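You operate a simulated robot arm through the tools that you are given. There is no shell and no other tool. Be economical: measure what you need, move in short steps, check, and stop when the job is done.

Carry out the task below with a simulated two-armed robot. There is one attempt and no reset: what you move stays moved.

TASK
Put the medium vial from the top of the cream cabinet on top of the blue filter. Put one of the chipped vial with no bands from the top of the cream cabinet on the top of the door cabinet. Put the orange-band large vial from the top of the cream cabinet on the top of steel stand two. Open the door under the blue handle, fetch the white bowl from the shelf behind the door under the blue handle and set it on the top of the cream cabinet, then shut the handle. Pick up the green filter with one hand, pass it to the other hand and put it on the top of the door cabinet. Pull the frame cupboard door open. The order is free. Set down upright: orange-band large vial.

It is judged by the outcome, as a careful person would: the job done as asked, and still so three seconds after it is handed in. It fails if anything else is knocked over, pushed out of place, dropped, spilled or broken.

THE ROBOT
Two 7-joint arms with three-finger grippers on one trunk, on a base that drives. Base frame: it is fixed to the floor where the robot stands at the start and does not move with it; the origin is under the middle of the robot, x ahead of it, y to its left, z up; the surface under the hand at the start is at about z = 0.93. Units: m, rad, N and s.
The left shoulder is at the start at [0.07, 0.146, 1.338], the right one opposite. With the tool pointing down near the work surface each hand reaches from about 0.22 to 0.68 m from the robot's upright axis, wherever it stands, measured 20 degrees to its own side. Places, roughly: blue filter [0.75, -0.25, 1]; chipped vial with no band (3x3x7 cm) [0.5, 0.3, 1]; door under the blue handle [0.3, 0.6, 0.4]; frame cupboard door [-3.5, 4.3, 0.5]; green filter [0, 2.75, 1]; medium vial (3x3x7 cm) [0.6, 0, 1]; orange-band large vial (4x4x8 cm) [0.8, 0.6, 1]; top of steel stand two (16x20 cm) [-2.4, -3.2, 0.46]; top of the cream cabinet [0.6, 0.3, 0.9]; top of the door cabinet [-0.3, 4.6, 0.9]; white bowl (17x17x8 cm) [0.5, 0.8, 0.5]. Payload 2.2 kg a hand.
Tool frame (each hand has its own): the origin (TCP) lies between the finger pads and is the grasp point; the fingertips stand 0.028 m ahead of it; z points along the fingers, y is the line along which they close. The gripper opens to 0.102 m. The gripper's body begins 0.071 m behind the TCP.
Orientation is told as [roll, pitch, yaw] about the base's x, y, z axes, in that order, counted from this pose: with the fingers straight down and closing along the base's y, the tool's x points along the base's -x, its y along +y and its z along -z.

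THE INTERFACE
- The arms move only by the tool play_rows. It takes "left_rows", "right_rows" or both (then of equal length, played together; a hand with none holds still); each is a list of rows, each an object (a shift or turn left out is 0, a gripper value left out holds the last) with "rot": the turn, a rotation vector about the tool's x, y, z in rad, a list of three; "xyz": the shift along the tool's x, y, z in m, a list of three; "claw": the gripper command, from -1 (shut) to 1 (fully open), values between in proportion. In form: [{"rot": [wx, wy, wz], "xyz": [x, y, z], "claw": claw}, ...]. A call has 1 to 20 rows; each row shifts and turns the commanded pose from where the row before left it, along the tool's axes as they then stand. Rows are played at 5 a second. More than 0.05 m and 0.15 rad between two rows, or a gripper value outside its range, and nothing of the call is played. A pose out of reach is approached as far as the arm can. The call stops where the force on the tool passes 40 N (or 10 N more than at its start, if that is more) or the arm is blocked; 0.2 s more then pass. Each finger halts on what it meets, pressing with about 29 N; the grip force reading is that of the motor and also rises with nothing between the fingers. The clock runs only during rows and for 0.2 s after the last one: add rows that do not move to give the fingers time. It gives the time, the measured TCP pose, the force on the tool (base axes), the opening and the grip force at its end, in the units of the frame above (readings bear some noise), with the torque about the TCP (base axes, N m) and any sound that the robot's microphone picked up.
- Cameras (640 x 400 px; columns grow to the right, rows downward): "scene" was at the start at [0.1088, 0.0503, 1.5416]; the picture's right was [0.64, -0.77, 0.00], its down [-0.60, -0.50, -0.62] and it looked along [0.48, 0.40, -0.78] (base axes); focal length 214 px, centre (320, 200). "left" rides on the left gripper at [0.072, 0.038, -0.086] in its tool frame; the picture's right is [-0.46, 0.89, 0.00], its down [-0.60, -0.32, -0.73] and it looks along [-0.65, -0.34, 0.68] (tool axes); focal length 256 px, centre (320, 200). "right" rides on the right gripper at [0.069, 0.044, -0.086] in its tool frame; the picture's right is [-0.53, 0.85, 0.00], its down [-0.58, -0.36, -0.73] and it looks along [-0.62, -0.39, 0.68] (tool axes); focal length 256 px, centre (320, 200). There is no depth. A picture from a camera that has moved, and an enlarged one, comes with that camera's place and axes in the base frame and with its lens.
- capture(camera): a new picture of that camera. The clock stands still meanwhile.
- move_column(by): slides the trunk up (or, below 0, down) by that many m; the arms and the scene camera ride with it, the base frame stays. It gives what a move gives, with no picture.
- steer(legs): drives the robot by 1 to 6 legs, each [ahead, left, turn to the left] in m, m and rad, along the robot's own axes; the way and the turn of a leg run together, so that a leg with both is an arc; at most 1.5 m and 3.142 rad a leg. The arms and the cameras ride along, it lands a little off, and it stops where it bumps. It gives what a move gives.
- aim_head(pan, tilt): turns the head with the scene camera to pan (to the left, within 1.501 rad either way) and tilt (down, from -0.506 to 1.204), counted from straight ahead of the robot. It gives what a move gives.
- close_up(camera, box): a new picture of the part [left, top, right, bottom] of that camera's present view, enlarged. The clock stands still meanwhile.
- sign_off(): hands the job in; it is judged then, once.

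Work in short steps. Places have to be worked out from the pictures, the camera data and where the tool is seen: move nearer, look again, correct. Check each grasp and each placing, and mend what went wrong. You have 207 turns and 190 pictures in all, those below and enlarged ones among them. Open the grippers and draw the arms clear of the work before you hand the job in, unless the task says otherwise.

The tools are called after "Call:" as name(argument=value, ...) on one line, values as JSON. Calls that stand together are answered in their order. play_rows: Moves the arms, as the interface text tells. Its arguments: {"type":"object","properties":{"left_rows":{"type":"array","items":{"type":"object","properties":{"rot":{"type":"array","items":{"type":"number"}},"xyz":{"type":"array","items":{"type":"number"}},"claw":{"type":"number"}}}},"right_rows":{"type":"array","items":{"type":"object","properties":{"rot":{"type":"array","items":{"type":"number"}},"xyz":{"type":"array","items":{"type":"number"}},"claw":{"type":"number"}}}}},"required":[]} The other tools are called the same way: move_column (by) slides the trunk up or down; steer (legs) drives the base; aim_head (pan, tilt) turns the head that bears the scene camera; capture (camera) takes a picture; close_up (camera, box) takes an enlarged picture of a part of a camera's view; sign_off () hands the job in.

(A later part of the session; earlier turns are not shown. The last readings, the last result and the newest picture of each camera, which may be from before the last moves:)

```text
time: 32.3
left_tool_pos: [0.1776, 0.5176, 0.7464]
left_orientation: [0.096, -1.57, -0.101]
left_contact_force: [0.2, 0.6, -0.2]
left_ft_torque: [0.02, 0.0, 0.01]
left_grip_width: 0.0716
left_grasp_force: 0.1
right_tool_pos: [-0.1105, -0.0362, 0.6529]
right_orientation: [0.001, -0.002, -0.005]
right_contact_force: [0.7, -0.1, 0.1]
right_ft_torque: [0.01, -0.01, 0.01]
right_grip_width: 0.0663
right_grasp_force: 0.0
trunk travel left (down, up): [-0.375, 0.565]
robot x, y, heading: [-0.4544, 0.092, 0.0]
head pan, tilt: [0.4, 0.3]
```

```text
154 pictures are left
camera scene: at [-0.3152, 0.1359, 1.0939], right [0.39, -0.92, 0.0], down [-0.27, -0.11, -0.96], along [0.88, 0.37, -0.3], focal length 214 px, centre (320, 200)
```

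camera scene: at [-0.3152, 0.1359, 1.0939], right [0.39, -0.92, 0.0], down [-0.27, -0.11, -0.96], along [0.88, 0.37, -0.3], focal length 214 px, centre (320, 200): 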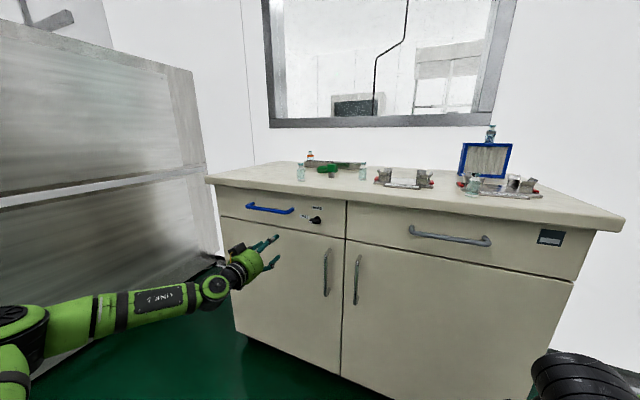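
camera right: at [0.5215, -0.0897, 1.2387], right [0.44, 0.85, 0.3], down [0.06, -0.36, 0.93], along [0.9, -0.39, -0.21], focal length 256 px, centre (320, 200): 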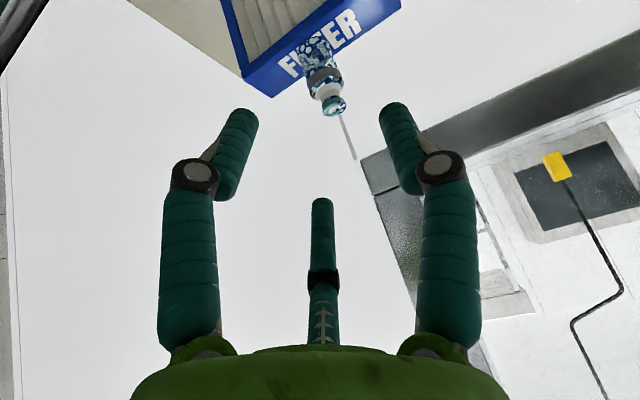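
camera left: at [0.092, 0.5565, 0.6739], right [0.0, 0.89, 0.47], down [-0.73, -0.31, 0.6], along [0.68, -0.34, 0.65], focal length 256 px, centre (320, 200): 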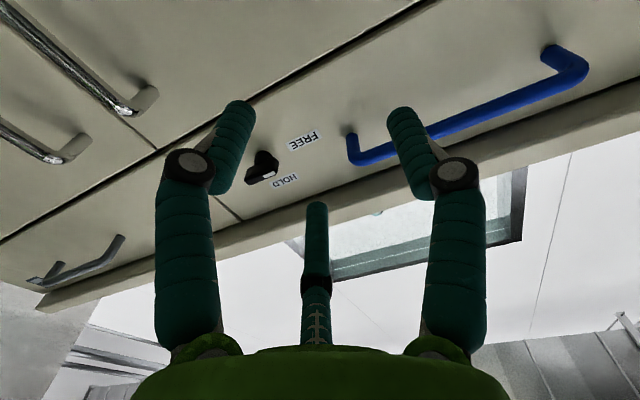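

Step was over 0.05 m; I use five smaller steps.

Call:
play_rows(left_rows=[{"xyz": [0.0304, -0.0276, 0]}, {"xyz": [0.0304, -0.0276, 0]}, {"xyz": [0.0304, -0.0276, 0]}, {"xyz": [0.0304, -0.0276, 0]}, {"xyz": [0.0304, -0.0276, 0]}, {}, {}])

Call:
capture(camera="left")

Call:
capture(camera="scene")

```text
time: 33.9
left_tool_pos: [0.1762, 0.3788, 0.5951]
left_orientation: [0.297, -1.569, -0.298]
left_contact_force: [0.4, 0.6, 0.3]
left_ft_torque: [-0.01, 0.06, -0.01]
left_grip_width: 0.0714
left_grasp_force: 0.1
right_tool_pos: [-0.1108, -0.0372, 0.6534]
right_orientation: [-0.001, 0.0, -0.006]
right_contact_force: [0.1, 0.1, -0.4]
right_ft_torque: [-0.03, 0.03, 0.02]
right_grip_width: 0.0662
right_grasp_force: 0.0
trunk travel left (down, up): [-0.375, 0.565]
robot x, y, heading: [-0.4498, 0.0947, -0.002]
head pan, tilt: [0.4, 0.3]
```

```text
153 pictures are left
camera left: at [0.0898, 0.4175, 0.5217], right [0.0, 0.89, 0.47], down [-0.73, -0.32, 0.6], along [0.68, -0.34, 0.65], focal length 256 px, centre (320, 200)
```

left: 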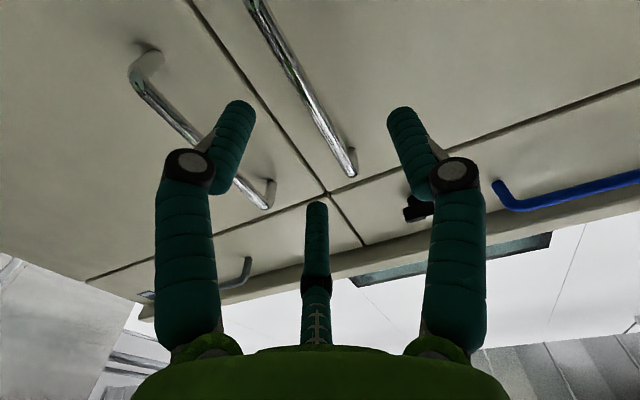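

```text
152 pictures are left
camera scene: at [-0.3151, 0.1359, 1.0939], right [0.39, -0.92, 0.0], down [-0.27, -0.11, -0.96], along [0.88, 0.37, -0.3], focal length 214 px, centre (320, 200)
```

scene: 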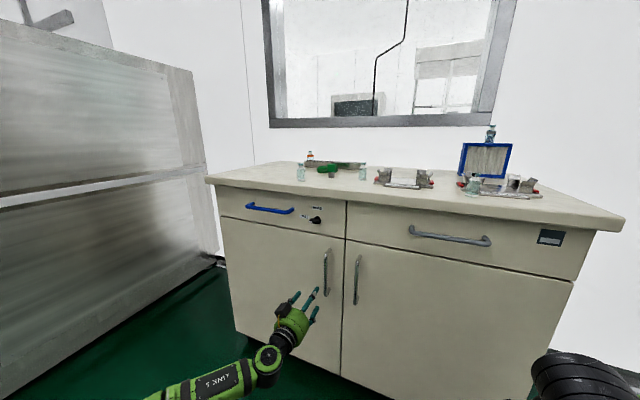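

Handle seems at y≈0.355. I shift right 2.4 cm and advance 0.09, then check.

Call:
play_rows(left_rows=[{"xyz": [0, -0.012, 0.03]}, {"xyz": [0, -0.012, 0.03]}, {"xyz": [0, 0, 0.03]}, {}, {}])

Call:
capture(camera="left")

Call:
close_up(camera="scene", box=[270, 220, 390, 320])

```text
time: 35.1
left_tool_pos: [0.2663, 0.3548, 0.594]
left_orientation: [0.412, -1.569, -0.416]
left_contact_force: [1.0, 0.0, 0.4]
left_ft_torque: [0.0, -0.02, 0.03]
left_grip_width: 0.0713
left_grasp_force: 0.0
right_tool_pos: [-0.1115, -0.036, 0.6531]
right_orientation: [0.001, 0.0, -0.007]
right_contact_force: [0.1, 0.1, 0.7]
right_ft_torque: [0.01, -0.03, 0.0]
right_grip_width: 0.0661
right_grasp_force: 0.0
trunk travel left (down, up): [-0.375, 0.565]
robot x, y, heading: [-0.451, 0.0953, -0.005]
head pan, tilt: [0.4, 0.3]
```

```text
151 pictures are left
camera left: at [0.1801, 0.3937, 0.521], right [0.0, 0.89, 0.47], down [-0.73, -0.31, 0.6], along [0.68, -0.34, 0.65], focal length 256 px, centre (320, 200)
```

left: 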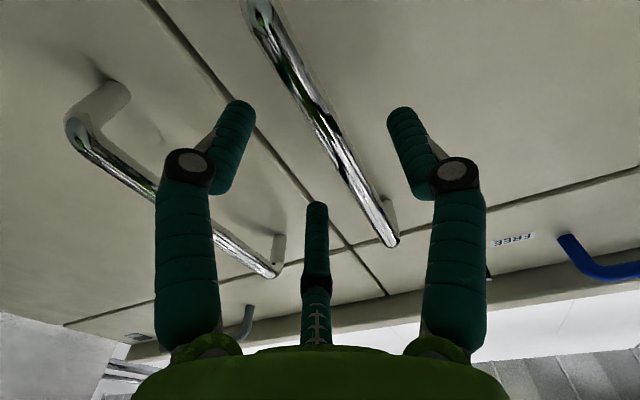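

```text
4.00 times, centred on (330, 270) of scene
camera zoom: at [-0.3151, 0.1359, 1.0939], right [0.39, -0.92, 0.0], down [-0.27, -0.11, -0.96], along [0.88, 0.37, -0.3], focal length 858 px, centre (280, -80)
```

zoom: 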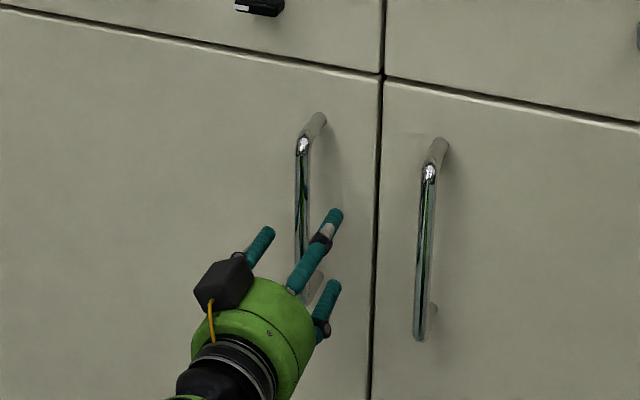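

The bar is now well between the fingers. I advance 0.055 and close.

Call:
play_rows(left_rows=[{"xyz": [0, 0.002, 0.02]}, {"xyz": [0, 0.002, 0.02]}, {"xyz": [0, 0, 0.015]}, {}, {"claw": -1}, {}, {}, {}])

Call:
capture(camera="left")

```text
time: 35.8
left_tool_pos: [0.3036, 0.3626, 0.5963]
left_orientation: [2.149, -1.568, -2.149]
left_contact_force: [-8.3, -2.3, 0.0]
left_ft_torque: [0.03, 0.1, -1.24]
left_grip_width: 0.0276
left_grasp_force: 42.3
right_tool_pos: [-0.1183, -0.0343, 0.6579]
right_orientation: [0.0, -0.013, -0.001]
right_contact_force: [-2.6, 1.3, 1.3]
right_ft_torque: [-0.03, -0.15, 0.01]
right_grip_width: 0.0661
right_grasp_force: 0.1
trunk travel left (down, up): [-0.375, 0.565]
robot x, y, heading: [-0.4531, 0.0978, 0.002]
head pan, tilt: [0.4, 0.3]
stopped in row 3 (left hand): the force on the tool passed its limit at 61 N (the readings are from after the stop); the commanded pose is now the measured one
```

```text
149 pictures are left
camera left: at [0.2172, 0.4002, 0.523], right [0.0, 0.88, 0.47], down [-0.73, -0.32, 0.6], along [0.68, -0.34, 0.65], focal length 256 px, centre (320, 200)
```

left: 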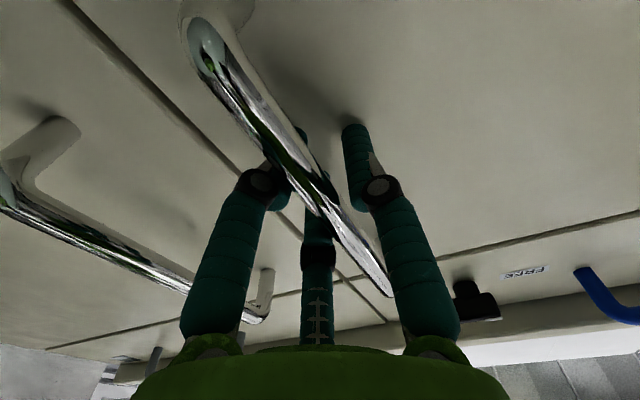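

Fingertips touched the door face (x≈0.332) at the end. I back off 5 mm and finish closing on the bar.

Call:
play_rows(left_rows=[{"xyz": [0, 0, -0.004], "claw": -1}, {}, {}, {}])

Call:
capture(camera="left")

Call:
close_up(camera="scene", box=[270, 220, 390, 320])

```text
time: 36.1
left_tool_pos: [0.3036, 0.3603, 0.5955]
left_orientation: [1.932, -1.567, -1.934]
left_contact_force: [-49.4, -5.8, 14.8]
left_ft_torque: [0.07, 0.64, 0.83]
left_grip_width: 0.0221
left_grasp_force: 44.7
right_tool_pos: [-0.117, -0.036, 0.6555]
right_orientation: [0.001, -0.01, 0.0]
right_contact_force: [-0.2, -0.5, 0.0]
right_ft_torque: [0.02, 0.02, -0.03]
right_grip_width: 0.0665
right_grasp_force: 0.1
trunk travel left (down, up): [-0.375, 0.565]
robot x, y, heading: [-0.45, 0.0994, 0.002]
head pan, tilt: [0.4, 0.3]
stopped in row 1 (left hand): the force on the tool passed its limit at 74 N (the readings are from after the stop); the commanded pose is now the measured one
```

```text
148 pictures are left
camera left: at [0.2175, 0.3992, 0.5222], right [0.0, 0.88, 0.47], down [-0.73, -0.32, 0.6], along [0.68, -0.34, 0.65], focal length 256 px, centre (320, 200)
```

left: 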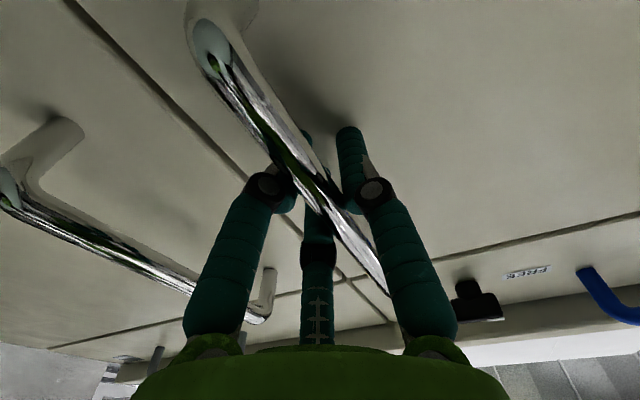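

```text
4.00 times, centred on (330, 270) of scene
camera zoom: at [-0.326, 0.1345, 1.0952], right [0.39, -0.92, 0.0], down [-0.26, -0.11, -0.96], along [0.88, 0.37, -0.29], focal length 858 px, centre (280, -80)
```

zoom: 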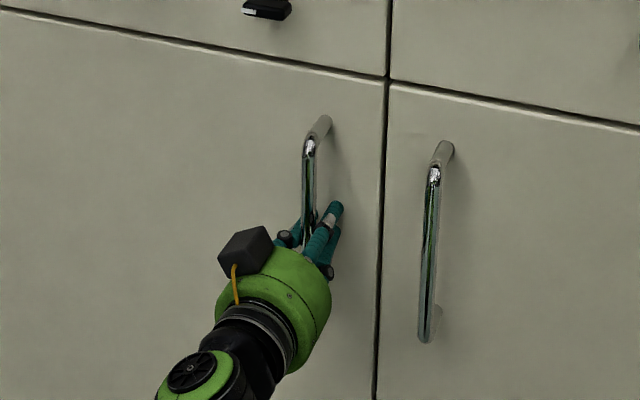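

The bar sits about 1.3 cm behind the pads (x≈0.29). I open, back off 1.3 cm and close again.

Call:
play_rows(left_rows=[{"claw": 0.2}, {}, {"xyz": [0, 0, -0.013]}, {}, {"claw": -1}, {}, {}, {}])

Call:
capture(camera="left")

```text
time: 37.9
left_tool_pos: [0.2965, 0.3603, 0.5869]
left_orientation: [0.135, -1.562, -0.138]
left_contact_force: [-2.5, -5.2, -2.4]
left_ft_torque: [-0.17, -0.12, 0.03]
left_grip_width: 0.0214
left_grasp_force: 45.1
right_tool_pos: [-0.1127, -0.0353, 0.6526]
right_orientation: [-0.001, 0.0, -0.002]
right_contact_force: [0.9, 1.0, -0.3]
right_ft_torque: [-0.03, 0.0, 0.02]
right_grip_width: 0.0662
right_grasp_force: 0.0
trunk travel left (down, up): [-0.375, 0.565]
robot x, y, heading: [-0.4532, 0.0997, -0.001]
head pan, tilt: [0.4, 0.3]
```

```text
146 pictures are left
camera left: at [0.2089, 0.3991, 0.5157], right [0.01, 0.88, 0.47], down [-0.72, -0.32, 0.61], along [0.69, -0.34, 0.64], focal length 256 px, centre (320, 200)
```

left: 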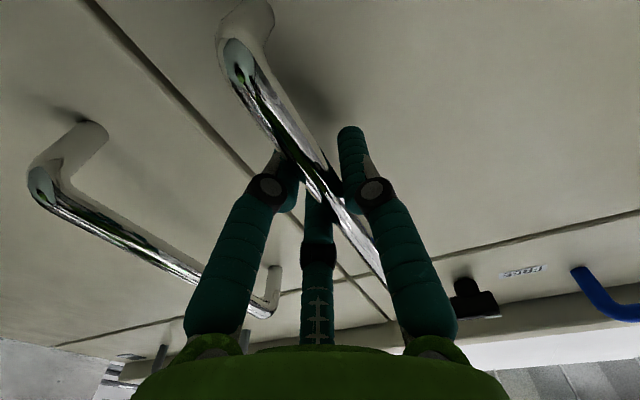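

Firm grip. I pull the door along its arc (hinge ~0.54 m to the left), 3 rows of 0.075 rad first.

Call:
play_rows(left_rows=[{"xyz": [0, 0.003, -0.0403], "rot": [0.075, 0, 0]}, {"xyz": [0, 0.003, -0.0403], "rot": [0.075, 0, 0]}, {"xyz": [0, 0.003, -0.0403], "rot": [0.075, 0, 0]}, {}])

Call:
capture(camera="scene")

```text
time: 38.9
left_tool_pos: [0.1755, 0.3817, 0.5868]
left_orientation: [-0.027, -1.559, -0.194]
left_contact_force: [1.8, 4.5, -1.6]
left_ft_torque: [0.15, 1.0, -0.07]
left_grip_width: 0.0214
left_grasp_force: 45.4
right_tool_pos: [-0.1111, -0.0352, 0.6533]
right_orientation: [0.0, -0.001, -0.001]
right_contact_force: [0.0, 0.4, 0.1]
right_ft_torque: [0.0, 0.0, -0.05]
right_grip_width: 0.0663
right_grasp_force: 0.1
trunk travel left (down, up): [-0.375, 0.565]
robot x, y, heading: [-0.4518, 0.0991, -0.002]
head pan, tilt: [0.4, 0.3]
```

```text
145 pictures are left
camera scene: at [-0.3163, 0.1371, 1.0938], right [0.39, -0.92, 0.0], down [-0.27, -0.12, -0.95], along [0.88, 0.37, -0.3], focal length 214 px, centre (320, 200)
```

scene: 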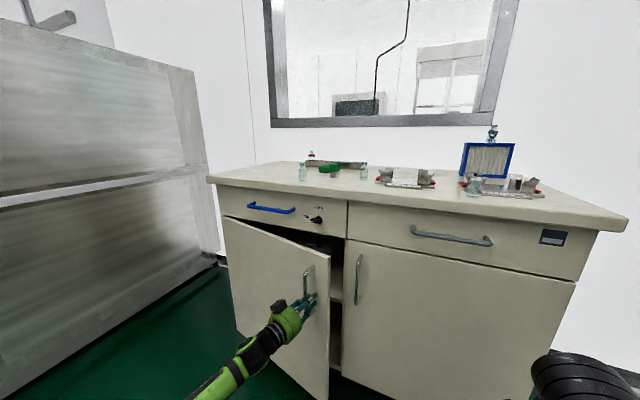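

The door opens freely. I continue the arc another 5 rows.

Call:
play_rows(left_rows=[{"xyz": [0, 0.003, -0.0403], "rot": [0.075, 0, 0]}, {"xyz": [0, 0.003, -0.0403], "rot": [0.075, 0, 0]}, {"xyz": [0, 0.003, -0.0403], "rot": [0.075, 0, 0]}, {"xyz": [0, 0.003, -0.0403], "rot": [0.075, 0, 0]}, {"xyz": [0, 0.003, -0.0403], "rot": [0.075, 0, 0]}, {}])

Call:
capture(camera="scene")

```text
time: 40.3
left_tool_pos: [0.0011, 0.4742, 0.5873]
left_orientation: [-0.376, -1.554, -0.212]
left_contact_force: [25.7, 30.1, 3.6]
left_ft_torque: [0.33, 0.34, -0.38]
left_grip_width: 0.0215
left_grasp_force: 45.0
right_tool_pos: [-0.11, -0.0329, 0.6531]
right_orientation: [-0.003, 0.001, -0.003]
right_contact_force: [-0.3, -0.2, 0.5]
right_ft_torque: [0.0, 0.01, 0.0]
right_grip_width: 0.0662
right_grasp_force: 0.0
trunk travel left (down, up): [-0.375, 0.565]
robot x, y, heading: [-0.4549, 0.1007, -0.006]
head pan, tilt: [0.4, 0.3]
```

```text
144 pictures are left
camera scene: at [-0.3145, 0.1395, 1.0935], right [0.39, -0.92, 0.0], down [-0.27, -0.12, -0.95], along [0.88, 0.37, -0.3], focal length 214 px, centre (320, 200)
```

scene: 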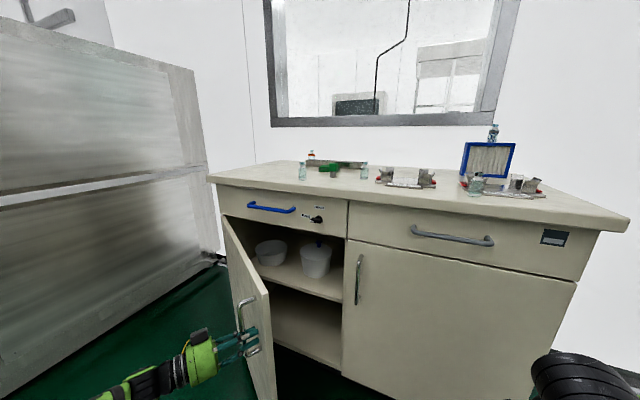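

Both a bowl (left) and a tub are visible on the shelf. I continue pulling with a bit more leftward motion to relieve the force.

Call:
play_rows(left_rows=[{"xyz": [0, 0.01, -0.005]}, {"xyz": [0, 0.006, -0.037], "rot": [0.075, 0, 0]}, {"xyz": [0, 0.006, -0.037], "rot": [0.075, 0, 0]}, {"xyz": [0, 0.006, -0.037], "rot": [0.075, 0, 0]}, {"xyz": [0, 0.006, -0.037], "rot": [0.075, 0, 0]}, {}])

Call:
capture(camera="scene")

```text
time: 41.5
left_tool_pos: [-0.1028, 0.5819, 0.5882]
left_orientation: [-0.777, -1.552, -0.134]
left_contact_force: [-6.3, -4.1, 3.1]
left_ft_torque: [0.42, -0.82, 0.06]
left_grip_width: 0.0211
left_grasp_force: 44.7
right_tool_pos: [-0.1132, -0.0341, 0.6549]
right_orientation: [0.002, -0.002, -0.001]
right_contact_force: [-0.2, 0.1, -0.9]
right_ft_torque: [-0.01, 0.02, -0.02]
right_grip_width: 0.0664
right_grasp_force: 0.1
trunk travel left (down, up): [-0.375, 0.565]
robot x, y, heading: [-0.4554, 0.0974, 0.0]
head pan, tilt: [0.4, 0.3]
stopped in row 6 (left hand): the force on the tool passed its limit at 52 N (the readings are from after the stop); the commanded pose is now the measured one
```

```text
143 pictures are left
camera scene: at [-0.3187, 0.1349, 1.0944], right [0.39, -0.92, 0.0], down [-0.27, -0.11, -0.96], along [0.88, 0.37, -0.29], focal length 214 px, centre (320, 200)
```

scene: 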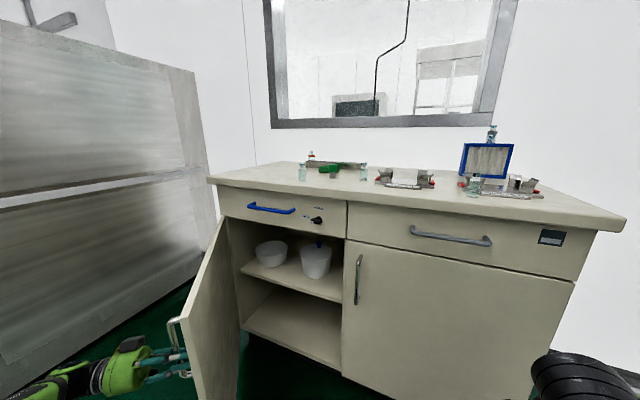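

The door is about 55° open. I release the handle, draw the hand back, and back the robot off so I can then push the door wider from inside.

Call:
play_rows(left_rows=[{"claw": 0.5}, {}, {}, {"xyz": [0, 0, -0.03]}, {"xyz": [0, 0, -0.04]}, {"xyz": [0, 0, -0.04]}, {}])

Call:
capture(camera="scene")

```text
time: 43.1
left_tool_pos: [-0.1755, 0.6635, 0.5951]
left_orientation: [-0.837, -1.547, -0.069]
left_contact_force: [0.1, -0.3, 0.7]
left_ft_torque: [0.01, -0.03, 0.02]
left_grip_width: 0.0764
left_grasp_force: 0.0
left hand out of reach, approached as far as the arm can: row 6
right_tool_pos: [-0.1132, -0.0357, 0.6527]
right_orientation: [0.0, 0.002, 0.001]
right_contact_force: [0.1, 0.3, 0.4]
right_ft_torque: [0.0, 0.03, 0.0]
right_grip_width: 0.0663
right_grasp_force: 0.0
trunk travel left (down, up): [-0.375, 0.565]
robot x, y, heading: [-0.4553, 0.1005, 0.005]
head pan, tilt: [0.4, 0.3]
```

```text
142 pictures are left
camera scene: at [-0.3173, 0.1363, 1.0938], right [0.39, -0.92, 0.0], down [-0.27, -0.12, -0.96], along [0.88, 0.37, -0.3], focal length 214 px, centre (320, 200)
```

scene: 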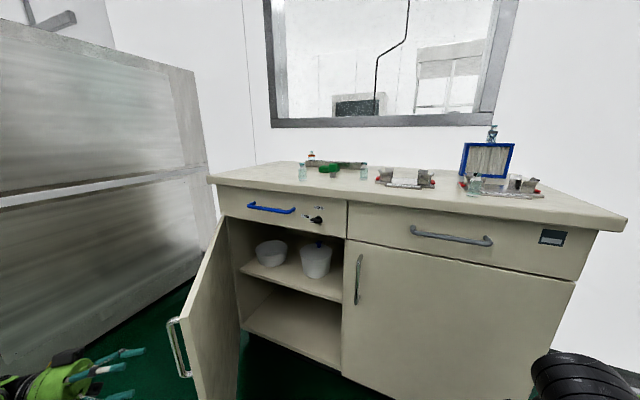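

Clear of the handle. Back up 0.35 m, then re-point the left hand forward and bring it in.

Call:
steer(legs=[[-0.35, 0, 0]])

Call:
play_rows(left_rows=[{"rot": [-0.15, 0, 0], "xyz": [0, 0, 0.04], "claw": -1}, {"rot": [-0.15, 0, 0], "xyz": [0, 0, 0.04]}, {"rot": [-0.15, 0, 0], "xyz": [0, 0, 0.04]}, {"rot": [-0.15, 0, 0], "xyz": [0, 0, 0.04]}, {"rot": [-0.15, 0, 0], "xyz": [0, 0, 0.04]}, {"rot": [-0.15, 0, 0], "xyz": [0, 0, 0.03]}, {"xyz": [0, 0, 0.04]}, {"xyz": [0, 0, 0.04]}, {}])

Call:
capture(camera="scene")

```text
time: 45.4
left_tool_pos: [-0.5252, 0.6637, 0.5952]
left_orientation: [-0.818, -1.548, -0.089]
left_contact_force: [-0.2, -0.5, -0.1]
left_ft_torque: [0.01, -0.01, 0.05]
left_grip_width: 0.0765
left_grasp_force: 0.1
right_tool_pos: [-0.4641, -0.035, 0.6537]
right_orientation: [-0.001, 0.0, -0.001]
right_contact_force: [0.6, 0.1, -0.1]
right_ft_torque: [-0.01, 0.01, -0.01]
right_grip_width: 0.0662
right_grasp_force: 0.1
trunk travel left (down, up): [-0.375, 0.565]
robot x, y, heading: [-0.8085, 0.0959, 0.002]
head pan, tilt: [0.4, 0.3]
```

```text
time: 47.4
left_tool_pos: [-0.2559, 0.5467, 0.5856]
left_orientation: [0.106, -1.547, -0.114]
left_contact_force: [-0.1, 0.5, 0.0]
left_ft_torque: [0.02, -0.02, -0.01]
left_grip_width: 0.0021
left_grasp_force: 28.9
right_tool_pos: [-0.4642, -0.0361, 0.6537]
right_orientation: [0.0, -0.001, -0.004]
right_contact_force: [0.1, 0.5, 0.7]
right_ft_torque: [-0.03, -0.02, 0.04]
right_grip_width: 0.0662
right_grasp_force: 0.0
trunk travel left (down, up): [-0.375, 0.565]
robot x, y, heading: [-0.8051, 0.0984, 0.0]
head pan, tilt: [0.4, 0.3]
```

```text
141 pictures are left
camera scene: at [-0.6699, 0.1359, 1.0939], right [0.39, -0.92, 0.0], down [-0.27, -0.11, -0.96], along [0.88, 0.37, -0.3], focal length 214 px, centre (320, 200)
```

scene: 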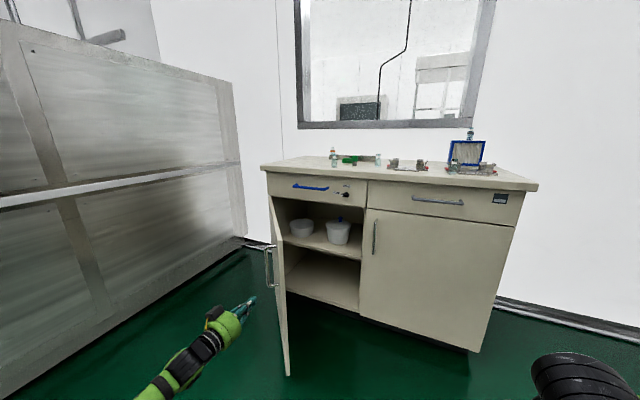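

I drive right, forward, then left so the hand sweeps the door open from inside.

Call:
steer(legs=[[0, -0.2, 0], [0.3, 0, 0], [0, 0.3, 0]])

Call:
capture(camera="scene")

```text
time: 52.3
left_tool_pos: [0.0453, 0.6454, 0.5864]
left_orientation: [0.058, -1.547, -0.067]
left_contact_force: [0.5, 0.6, -1.1]
left_ft_torque: [-0.01, -0.03, -0.01]
left_grip_width: 0.0023
left_grasp_force: 29.1
right_tool_pos: [-0.1634, 0.0622, 0.6535]
right_orientation: [0.002, 0.001, -0.002]
right_contact_force: [-0.4, -0.2, -0.2]
right_ft_torque: [-0.03, 0.03, 0.03]
right_grip_width: 0.0664
right_grasp_force: 0.1
trunk travel left (down, up): [-0.375, 0.565]
robot x, y, heading: [-0.5064, 0.1946, 0.001]
head pan, tilt: [0.4, 0.3]
```

```text
140 pictures are left
camera scene: at [-0.3683, 0.2341, 1.0938], right [0.39, -0.92, 0.0], down [-0.27, -0.12, -0.96], along [0.88, 0.37, -0.3], focal length 214 px, centre (320, 200)
```

scene: 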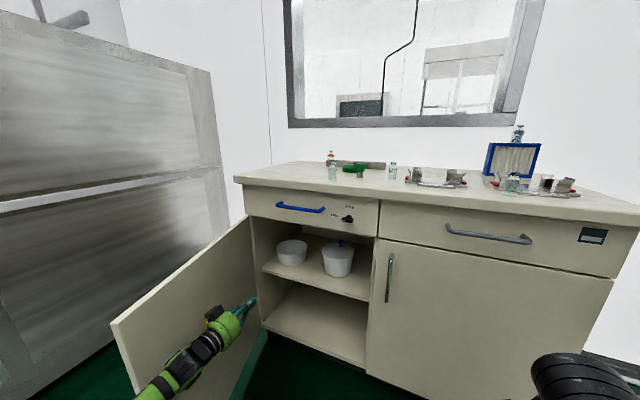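

The door is being pushed open nicely. One more leftward leg of 0.2 m.

Call:
steer(legs=[[0, 0.2, 0]])

Call:
aim_head(pan=0.4, tilt=0.45)

Call:
capture(camera="scene")

```text
time: 53.9
left_tool_pos: [0.0445, 0.8459, 0.5872]
left_orientation: [0.058, -1.548, -0.068]
left_contact_force: [0.2, 0.6, -0.5]
left_ft_torque: [0.02, -0.03, -0.01]
left_grip_width: 0.0021
left_grasp_force: 29.4
right_tool_pos: [-0.1631, 0.2631, 0.6535]
right_orientation: [-0.001, 0.0, -0.003]
right_contact_force: [0.6, -0.2, 0.1]
right_ft_torque: [-0.05, -0.03, 0.0]
right_grip_width: 0.0667
right_grasp_force: 0.1
trunk travel left (down, up): [-0.375, 0.565]
robot x, y, heading: [-0.5047, 0.3951, -0.006]
head pan, tilt: [0.4, 0.3]
```

```text
time: 54.6
left_tool_pos: [0.0456, 0.8447, 0.5878]
left_orientation: [0.091, -1.545, -0.101]
left_contact_force: [-0.7, -0.4, 0.1]
left_ft_torque: [-0.02, 0.02, 0.01]
left_grip_width: 0.0021
left_grasp_force: 28.9
right_tool_pos: [-0.164, 0.2631, 0.6531]
right_orientation: [-0.001, 0.0, -0.004]
right_contact_force: [0.0, 0.0, -0.3]
right_ft_torque: [0.01, 0.0, 0.01]
right_grip_width: 0.0663
right_grasp_force: 0.0
trunk travel left (down, up): [-0.375, 0.565]
robot x, y, heading: [-0.5064, 0.3943, 0.001]
head pan, tilt: [0.4, 0.45]
```

```text
139 pictures are left
camera scene: at [-0.3692, 0.434, 1.08], right [0.39, -0.92, 0.0], down [-0.4, -0.17, -0.9], along [0.83, 0.35, -0.43], focal length 214 px, centre (320, 200)
```

scene: 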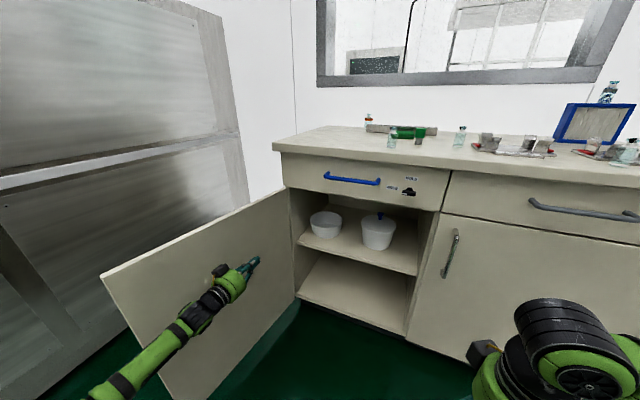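

The door is open past 90°. I look closely at the bowl.

Call:
close_up(camera="scene", box=[280, 180, 440, 280])

```text
4.00 times, centred on (360, 230) of scene
camera zoom: at [-0.3692, 0.434, 1.08], right [0.39, -0.92, 0.0], down [-0.4, -0.17, -0.9], along [0.83, 0.35, -0.43], focal length 858 px, centre (160, 80)
```

zoom: 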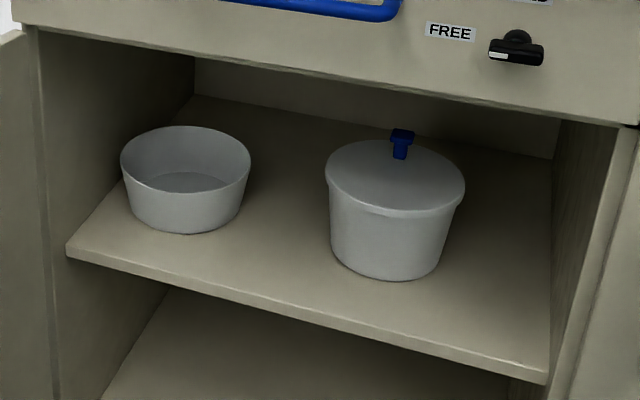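

The bowl is empty and open: center about [0.53, 0.775], rim z≈0.51, shelf z≈0.43; lidded pot to its right. I'll pinch its right-hand rim with the left hand tilted 30° down. First I set the arm pose away from the cabinet.

Call:
play_rows(left_rows=[{"xyz": [0, -0.042, 0.0], "claw": 0.2}, {"xyz": [0, -0.042, 0.012]}, {"xyz": [0, -0.042, 0.012]}, {"xyz": [0, -0.042, 0.012]}, {"xyz": [0, -0.042, 0.012]}, {"xyz": [0, -0.042, 0.012], "rot": [0, 0.131, 0]}, {"rot": [0, 0.131, 0]}, {"rot": [0, 0.131, 0]}, {"rot": [0, 0.131, 0]}, {}, {}])

Call:
capture(camera="scene")

Call:
capture(camera="left")

```text
time: 57.0
left_tool_pos: [0.1026, 0.5935, 0.5845]
left_orientation: [0.003, -1.023, -0.012]
left_contact_force: [-0.6, -0.1, 0.0]
left_ft_torque: [-0.01, -0.01, 0.0]
left_grip_width: 0.0613
left_grasp_force: 0.0
right_tool_pos: [-0.1632, 0.2622, 0.6527]
right_orientation: [0.0, 0.0, -0.004]
right_contact_force: [-0.9, 0.3, -0.5]
right_ft_torque: [0.02, 0.02, 0.02]
right_grip_width: 0.0666
right_grasp_force: 0.0
trunk travel left (down, up): [-0.375, 0.565]
robot x, y, heading: [-0.5044, 0.3938, 0.002]
head pan, tilt: [0.4, 0.45]
```

```text
137 pictures are left
camera scene: at [-0.3692, 0.434, 1.0799], right [0.39, -0.92, 0.0], down [-0.4, -0.17, -0.9], along [0.83, 0.35, -0.44], focal length 214 px, centre (320, 200)
```

scene: 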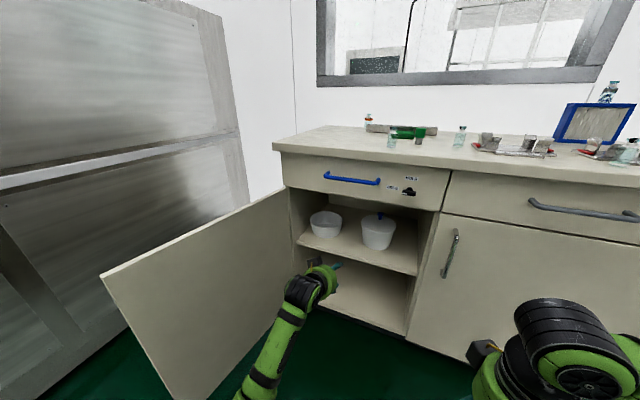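

```text
136 pictures are left
camera left: at [-0.0082, 0.6327, 0.5679], right [0.25, 0.88, 0.4], down [-0.31, -0.32, 0.9], along [0.92, -0.35, 0.2], focal length 256 px, centre (320, 200)
```

left: 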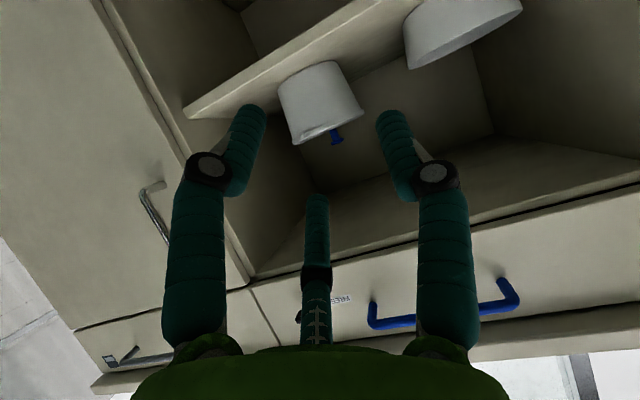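

I tuck the right hand in, lower the left by 4 cm, and drive left 0.1 then forward 0.28 to enter.

Call:
play_rows(left_rows=[{"xyz": [0.017, 0, 0.0105]}, {"xyz": [0.017, 0, 0.0105]}, {}], right_rows=[{"xyz": [0.03, 0, 0]}, {"xyz": [0.03, 0, 0]}, {"xyz": [0.02, 0, 0]}])

Call:
steer(legs=[[0, 0.1, 0], [0.28, 0, 0]])

Call:
capture(camera="scene")

Call:
capture(camera="left")

```text
time: 57.8
left_tool_pos: [0.1023, 0.5922, 0.5434]
left_orientation: [0.006, -1.024, -0.014]
left_contact_force: [0.4, -0.6, 0.6]
left_ft_torque: [-0.02, 0.03, -0.04]
left_grip_width: 0.0613
left_grasp_force: 0.0
right_tool_pos: [-0.2186, 0.2678, 0.6575]
right_orientation: [-0.001, 0.0, -0.005]
right_contact_force: [-0.2, -0.6, -0.4]
right_ft_torque: [0.0, -0.04, 0.01]
right_grip_width: 0.066
right_grasp_force: 0.0
right hand out of reach, approached as far as the arm can: row 2, 3
trunk travel left (down, up): [-0.375, 0.565]
robot x, y, heading: [-0.5038, 0.3983, 0.002]
head pan, tilt: [0.4, 0.45]
```

```text
time: 60.5
left_tool_pos: [0.3824, 0.6907, 0.5439]
left_orientation: [0.005, -1.023, -0.016]
left_contact_force: [1.0, 0.0, -0.9]
left_ft_torque: [0.02, 0.02, -0.01]
left_grip_width: 0.0611
left_grasp_force: 0.0
right_tool_pos: [0.0596, 0.3672, 0.6565]
right_orientation: [0.0, 0.002, -0.003]
right_contact_force: [1.4, -0.1, -0.5]
right_ft_torque: [0.05, 0.06, -0.02]
right_grip_width: 0.0661
right_grasp_force: 0.1
trunk travel left (down, up): [-0.375, 0.565]
robot x, y, heading: [-0.2261, 0.4945, -0.007]
head pan, tilt: [0.4, 0.45]
```

```text
135 pictures are left
camera scene: at [-0.0896, 0.5325, 1.0799], right [0.38, -0.92, 0.0], down [-0.4, -0.17, -0.9], along [0.83, 0.35, -0.44], focal length 214 px, centre (320, 200)
```

scene: 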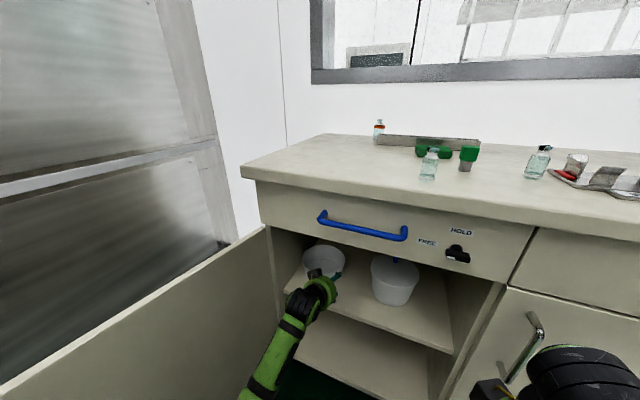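

```text
134 pictures are left
camera left: at [0.2713, 0.7309, 0.5264], right [0.25, 0.88, 0.4], down [-0.31, -0.32, 0.9], along [0.92, -0.35, 0.2], focal length 256 px, centre (320, 200)
```

left: 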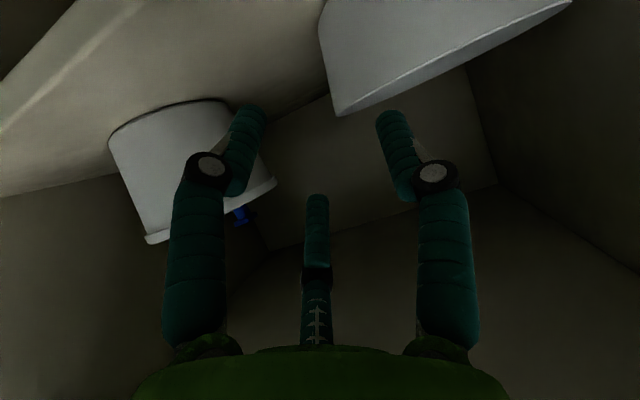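

The bowl's right rim extreme is at about [0.52, 0.685], matching the hand's y. I drive 0.12 m further.

Call:
steer(legs=[[0.12, 0, 0]])

Call:
capture(camera="left")

Call:
close_up(camera="scene", box=[220, 180, 440, 320])

```text
time: 61.7
left_tool_pos: [0.5003, 0.6916, 0.5422]
left_orientation: [0.003, -1.023, -0.014]
left_contact_force: [0.5, 0.7, -0.2]
left_ft_torque: [0.01, 0.0, 0.0]
left_grip_width: 0.0613
left_grasp_force: 0.1
right_tool_pos: [0.1805, 0.3668, 0.6565]
right_orientation: [0.0, 0.002, -0.003]
right_contact_force: [-0.7, 0.2, -0.6]
right_ft_torque: [0.0, 0.04, -0.01]
right_grip_width: 0.0663
right_grasp_force: 0.0
trunk travel left (down, up): [-0.375, 0.565]
robot x, y, heading: [-0.1059, 0.4939, -0.001]
head pan, tilt: [0.4, 0.45]
```

```text
133 pictures are left
camera left: at [0.3893, 0.7313, 0.5263], right [0.25, 0.88, 0.4], down [-0.31, -0.32, 0.9], along [0.92, -0.35, 0.2], focal length 256 px, centre (320, 200)
```

left: 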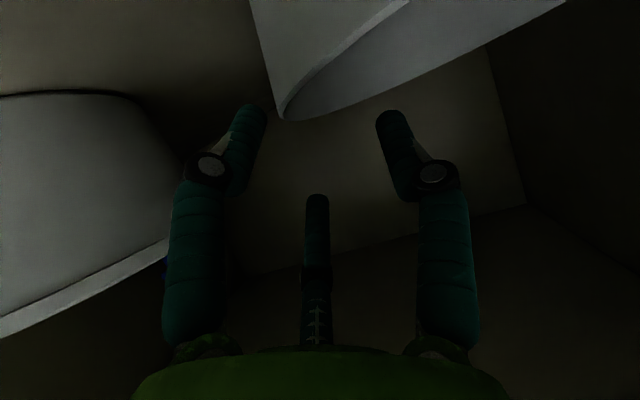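

```text
2.86 times, centred on (330, 250) of scene
camera zoom: at [0.0289, 0.5323, 1.0798], right [0.39, -0.92, 0.0], down [-0.4, -0.17, -0.9], along [0.83, 0.35, -0.44], focal length 613 px, centre (291, 57)
```

zoom: 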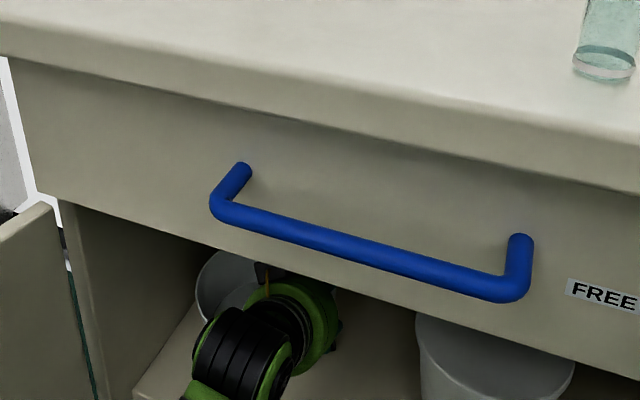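

Rim triangulates to [0.505, 0.687, 0.510] — right between the fingers. I lower 3 cm (1.2 cm forward) and close gently.

Call:
play_rows(left_rows=[{"xyz": [0.0065, 0, 0.0086]}, {"xyz": [0.0065, 0, 0.0086]}, {"xyz": [0.0065, 0, 0.0086]}, {}])

Call:
capture(camera="left")

```text
time: 62.7
left_tool_pos: [0.5128, 0.691, 0.5138]
left_orientation: [0.002, -1.024, -0.013]
left_contact_force: [-0.4, 1.0, 0.4]
left_ft_torque: [0.02, -0.01, 0.02]
left_grip_width: 0.0613
left_grasp_force: 0.1
right_tool_pos: [0.1785, 0.3674, 0.6563]
right_orientation: [0.0, 0.003, -0.005]
right_contact_force: [0.7, -0.1, 0.0]
right_ft_torque: [0.01, 0.01, -0.03]
right_grip_width: 0.0662
right_grasp_force: 0.0
trunk travel left (down, up): [-0.375, 0.565]
robot x, y, heading: [-0.1047, 0.4958, -0.003]
head pan, tilt: [0.4, 0.45]
```

```text
131 pictures are left
camera left: at [0.4011, 0.7309, 0.496], right [0.25, 0.88, 0.4], down [-0.31, -0.32, 0.9], along [0.92, -0.35, 0.2], focal length 256 px, centre (320, 200)
```

left: 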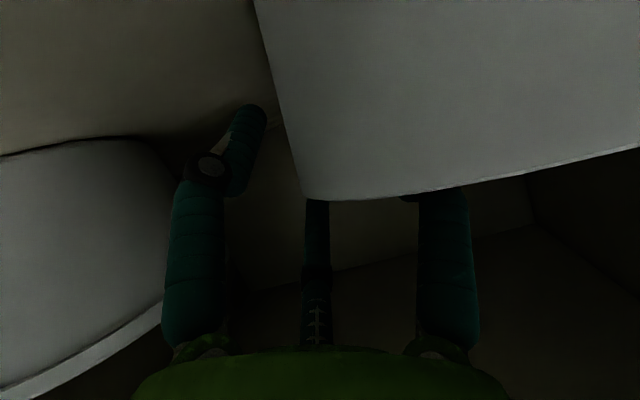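

The wall is between the fingers with one inside. I close.

Call:
play_rows(left_rows=[{"claw": -0.5}, {}, {"claw": -1}, {}, {}])

Call:
capture(camera="left")

```text
time: 63.9
left_tool_pos: [0.5114, 0.6906, 0.5122]
left_orientation: [0.004, -1.023, -0.013]
left_contact_force: [0.2, -0.3, 0.6]
left_ft_torque: [0.15, 0.0, 0.12]
left_grip_width: 0.0106
left_grasp_force: 29.2
right_tool_pos: [0.1794, 0.3668, 0.6571]
right_orientation: [0.0, 0.004, -0.003]
right_contact_force: [-1.2, -0.5, 0.0]
right_ft_torque: [0.0, 0.01, 0.01]
right_grip_width: 0.0663
right_grasp_force: 0.0
trunk travel left (down, up): [-0.375, 0.565]
robot x, y, heading: [-0.1081, 0.4954, -0.006]
head pan, tilt: [0.4, 0.45]
```

```text
130 pictures are left
camera left: at [0.401, 0.731, 0.4962], right [0.25, 0.88, 0.4], down [-0.31, -0.32, 0.9], along [0.92, -0.35, 0.2], focal length 256 px, centre (320, 200)
```

left: 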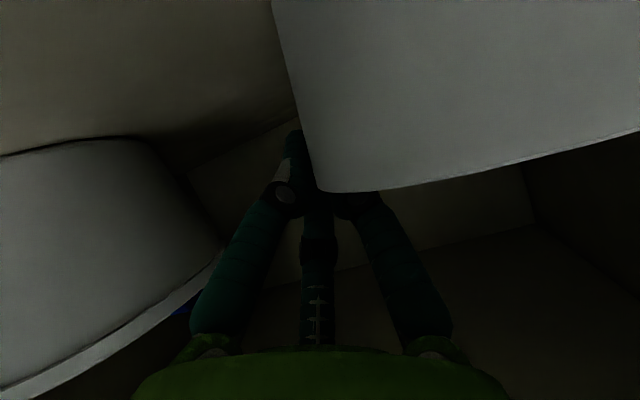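

Gripped (0.0106 m). I lift 2 cm.

Call:
play_rows(left_rows=[{"xyz": [-0.0085, 0, -0.0052]}, {"xyz": [-0.0085, 0, -0.0052]}, {}, {}])

Call:
capture(camera="left")

Call:
close_up(camera="scene", box=[220, 180, 440, 320])

```text
time: 64.9
left_tool_pos: [0.5124, 0.6906, 0.5342]
left_orientation: [0.003, -1.024, -0.015]
left_contact_force: [0.2, 0.0, -1.6]
left_ft_torque: [-0.16, 0.02, -0.04]
left_grip_width: 0.0108
left_grasp_force: 29.4
right_tool_pos: [0.1794, 0.3654, 0.6565]
right_orientation: [0.001, 0.002, -0.004]
right_contact_force: [0.2, 0.6, -0.2]
right_ft_torque: [0.01, 0.01, -0.02]
right_grip_width: 0.0665
right_grasp_force: 0.1
trunk travel left (down, up): [-0.375, 0.565]
robot x, y, heading: [-0.1095, 0.4927, 0.001]
head pan, tilt: [0.4, 0.45]
```

```text
129 pictures are left
camera left: at [0.4014, 0.7311, 0.5163], right [0.25, 0.88, 0.4], down [-0.31, -0.32, 0.9], along [0.92, -0.35, 0.2], focal length 256 px, centre (320, 200)
```

left: 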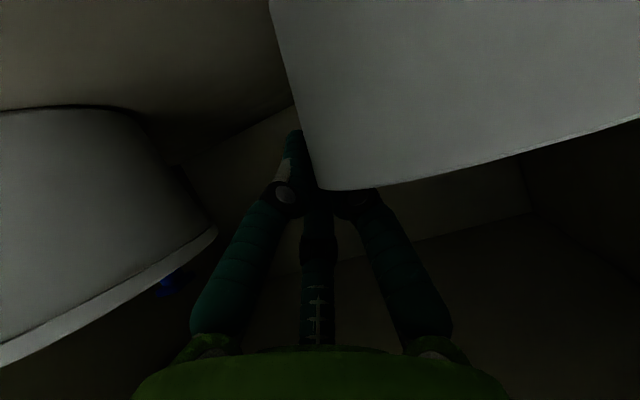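

```text
2.86 times, centred on (330, 250) of scene
camera zoom: at [0.0285, 0.5324, 1.0799], right [0.39, -0.92, 0.0], down [-0.4, -0.17, -0.9], along [0.83, 0.35, -0.44], focal length 613 px, centre (291, 57)
```

zoom: 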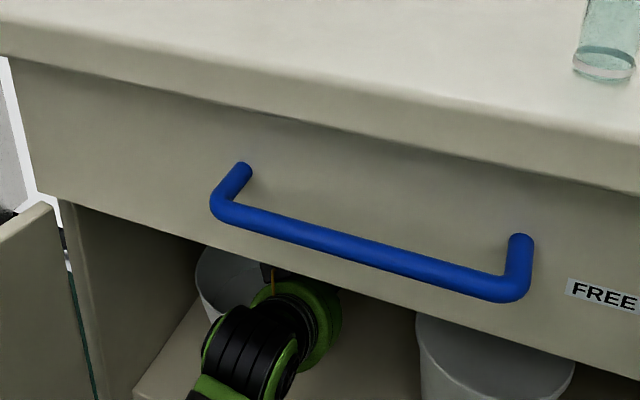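

Lifted cleanly. I back straight out 0.6 m.

Call:
steer(legs=[[-0.6, 0, 0]])

Call:
capture(camera="scene")

```text
time: 68.2
left_tool_pos: [-0.0738, 0.6941, 0.5348]
left_orientation: [0.004, -1.024, -0.012]
left_contact_force: [0.4, 0.2, -1.4]
left_ft_torque: [-0.13, 0.04, -0.01]
left_grip_width: 0.0103
left_grasp_force: 28.9
right_tool_pos: [-0.4069, 0.3675, 0.657]
right_orientation: [0.0, 0.001, -0.001]
right_contact_force: [0.8, 0.0, -0.7]
right_ft_torque: [0.0, -0.01, -0.01]
right_grip_width: 0.0663
right_grasp_force: 0.2
trunk travel left (down, up): [-0.375, 0.565]
robot x, y, heading: [-0.6924, 0.4928, -0.002]
head pan, tilt: [0.4, 0.45]
```

```text
127 pictures are left
camera scene: at [-0.558, 0.5339, 1.0799], right [0.39, -0.92, 0.0], down [-0.4, -0.17, -0.9], along [0.83, 0.35, -0.44], focal length 214 px, centre (320, 200)
```

scene: 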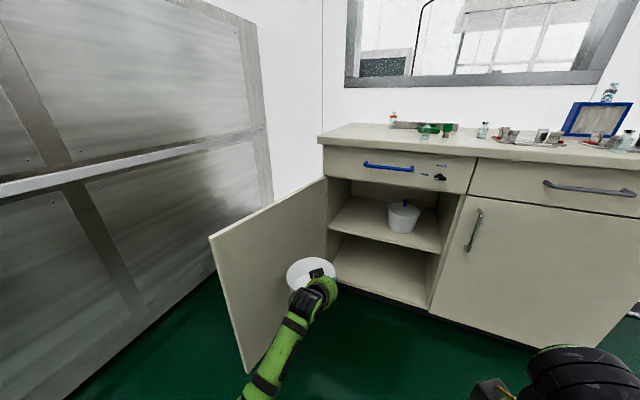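

Bowl is out. I raise the trunk 0.5 m to bring it above the counter.

Call:
move_column(by=0.4)

Call:
move_column(by=0.12)

Call:
capture(camera="scene")

```text
time: 72.1
left_tool_pos: [-0.0739, 0.6938, 0.9332]
left_orientation: [0.003, -1.022, -0.012]
left_contact_force: [0.5, 0.8, -2.5]
left_ft_torque: [-0.13, 0.02, 0.0]
left_grip_width: 0.0103
left_grasp_force: 29.1
right_tool_pos: [-0.4062, 0.3681, 1.0571]
right_orientation: [-0.001, 0.003, -0.001]
right_contact_force: [0.4, -0.4, 0.1]
right_ft_torque: [0.0, -0.02, -0.03]
right_grip_width: 0.0664
right_grasp_force: 0.1
trunk travel left (down, up): [-0.775, 0.165]
robot x, y, heading: [-0.693, 0.4938, -0.008]
head pan, tilt: [0.4, 0.45]
```

```text
time: 73.6
left_tool_pos: [-0.0732, 0.6936, 1.053]
left_orientation: [0.003, -1.023, -0.013]
left_contact_force: [0.6, -0.2, -2.2]
left_ft_torque: [-0.15, 0.02, -0.03]
left_grip_width: 0.0105
left_grasp_force: 29.0
right_tool_pos: [-0.4068, 0.3689, 1.1777]
right_orientation: [-0.001, 0.003, -0.002]
right_contact_force: [0.9, 0.3, 0.1]
right_ft_torque: [-0.01, 0.02, -0.01]
right_grip_width: 0.0661
right_grasp_force: 0.1
trunk travel left (down, up): [-0.895, 0.045]
robot x, y, heading: [-0.6946, 0.4955, -0.002]
head pan, tilt: [0.4, 0.45]
```

```text
126 pictures are left
camera scene: at [-0.5574, 0.534, 1.5998], right [0.39, -0.92, 0.0], down [-0.4, -0.17, -0.9], along [0.83, 0.35, -0.44], focal length 214 px, centre (320, 200)
```

scene: 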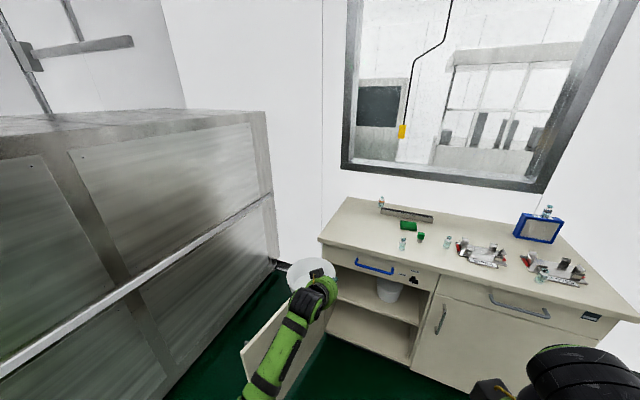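

Bowl bottom is about 4 cm above the counter level. I drive right 0.04 and forward 0.5.

Call:
steer(legs=[[0, -0.035, 0], [0.5, 0, 0]])

Call:
capture(camera="scene")

Call:
capture(camera="left")

```text
time: 77.0
left_tool_pos: [0.4341, 0.6518, 1.0529]
left_orientation: [0.003, -1.023, -0.018]
left_contact_force: [0.3, 0.1, -2.3]
left_ft_torque: [-0.12, 0.01, 0.0]
left_grip_width: 0.0104
left_grasp_force: 28.9
right_tool_pos: [0.099, 0.3286, 1.1772]
right_orientation: [0.001, 0.001, -0.011]
right_contact_force: [-0.4, -0.1, 0.2]
right_ft_torque: [-0.01, -0.01, -0.01]
right_grip_width: 0.0664
right_grasp_force: 0.1
trunk travel left (down, up): [-0.895, 0.045]
robot x, y, heading: [-0.187, 0.4577, -0.01]
head pan, tilt: [0.4, 0.45]
```

```text
125 pictures are left
camera scene: at [-0.0512, 0.4958, 1.6001], right [0.38, -0.92, 0.0], down [-0.4, -0.17, -0.9], along [0.83, 0.34, -0.43], focal length 214 px, centre (320, 200)
```

scene: 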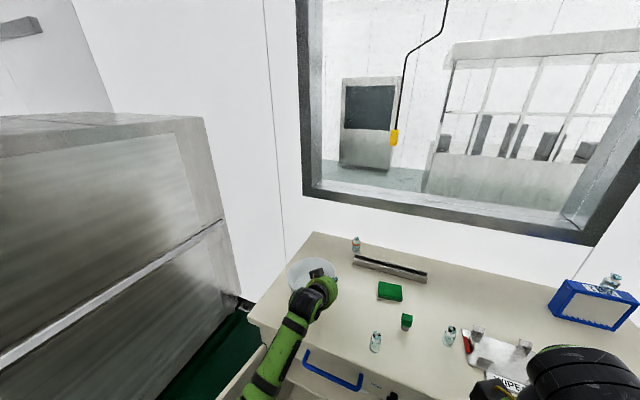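

```text
124 pictures are left
camera left: at [0.3236, 0.6922, 1.0367], right [0.26, 0.88, 0.4], down [-0.32, -0.31, 0.9], along [0.91, -0.35, 0.2], focal length 256 px, centre (320, 200)
```

left: 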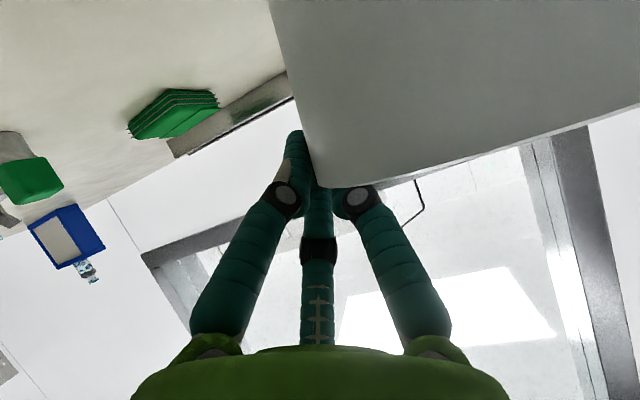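

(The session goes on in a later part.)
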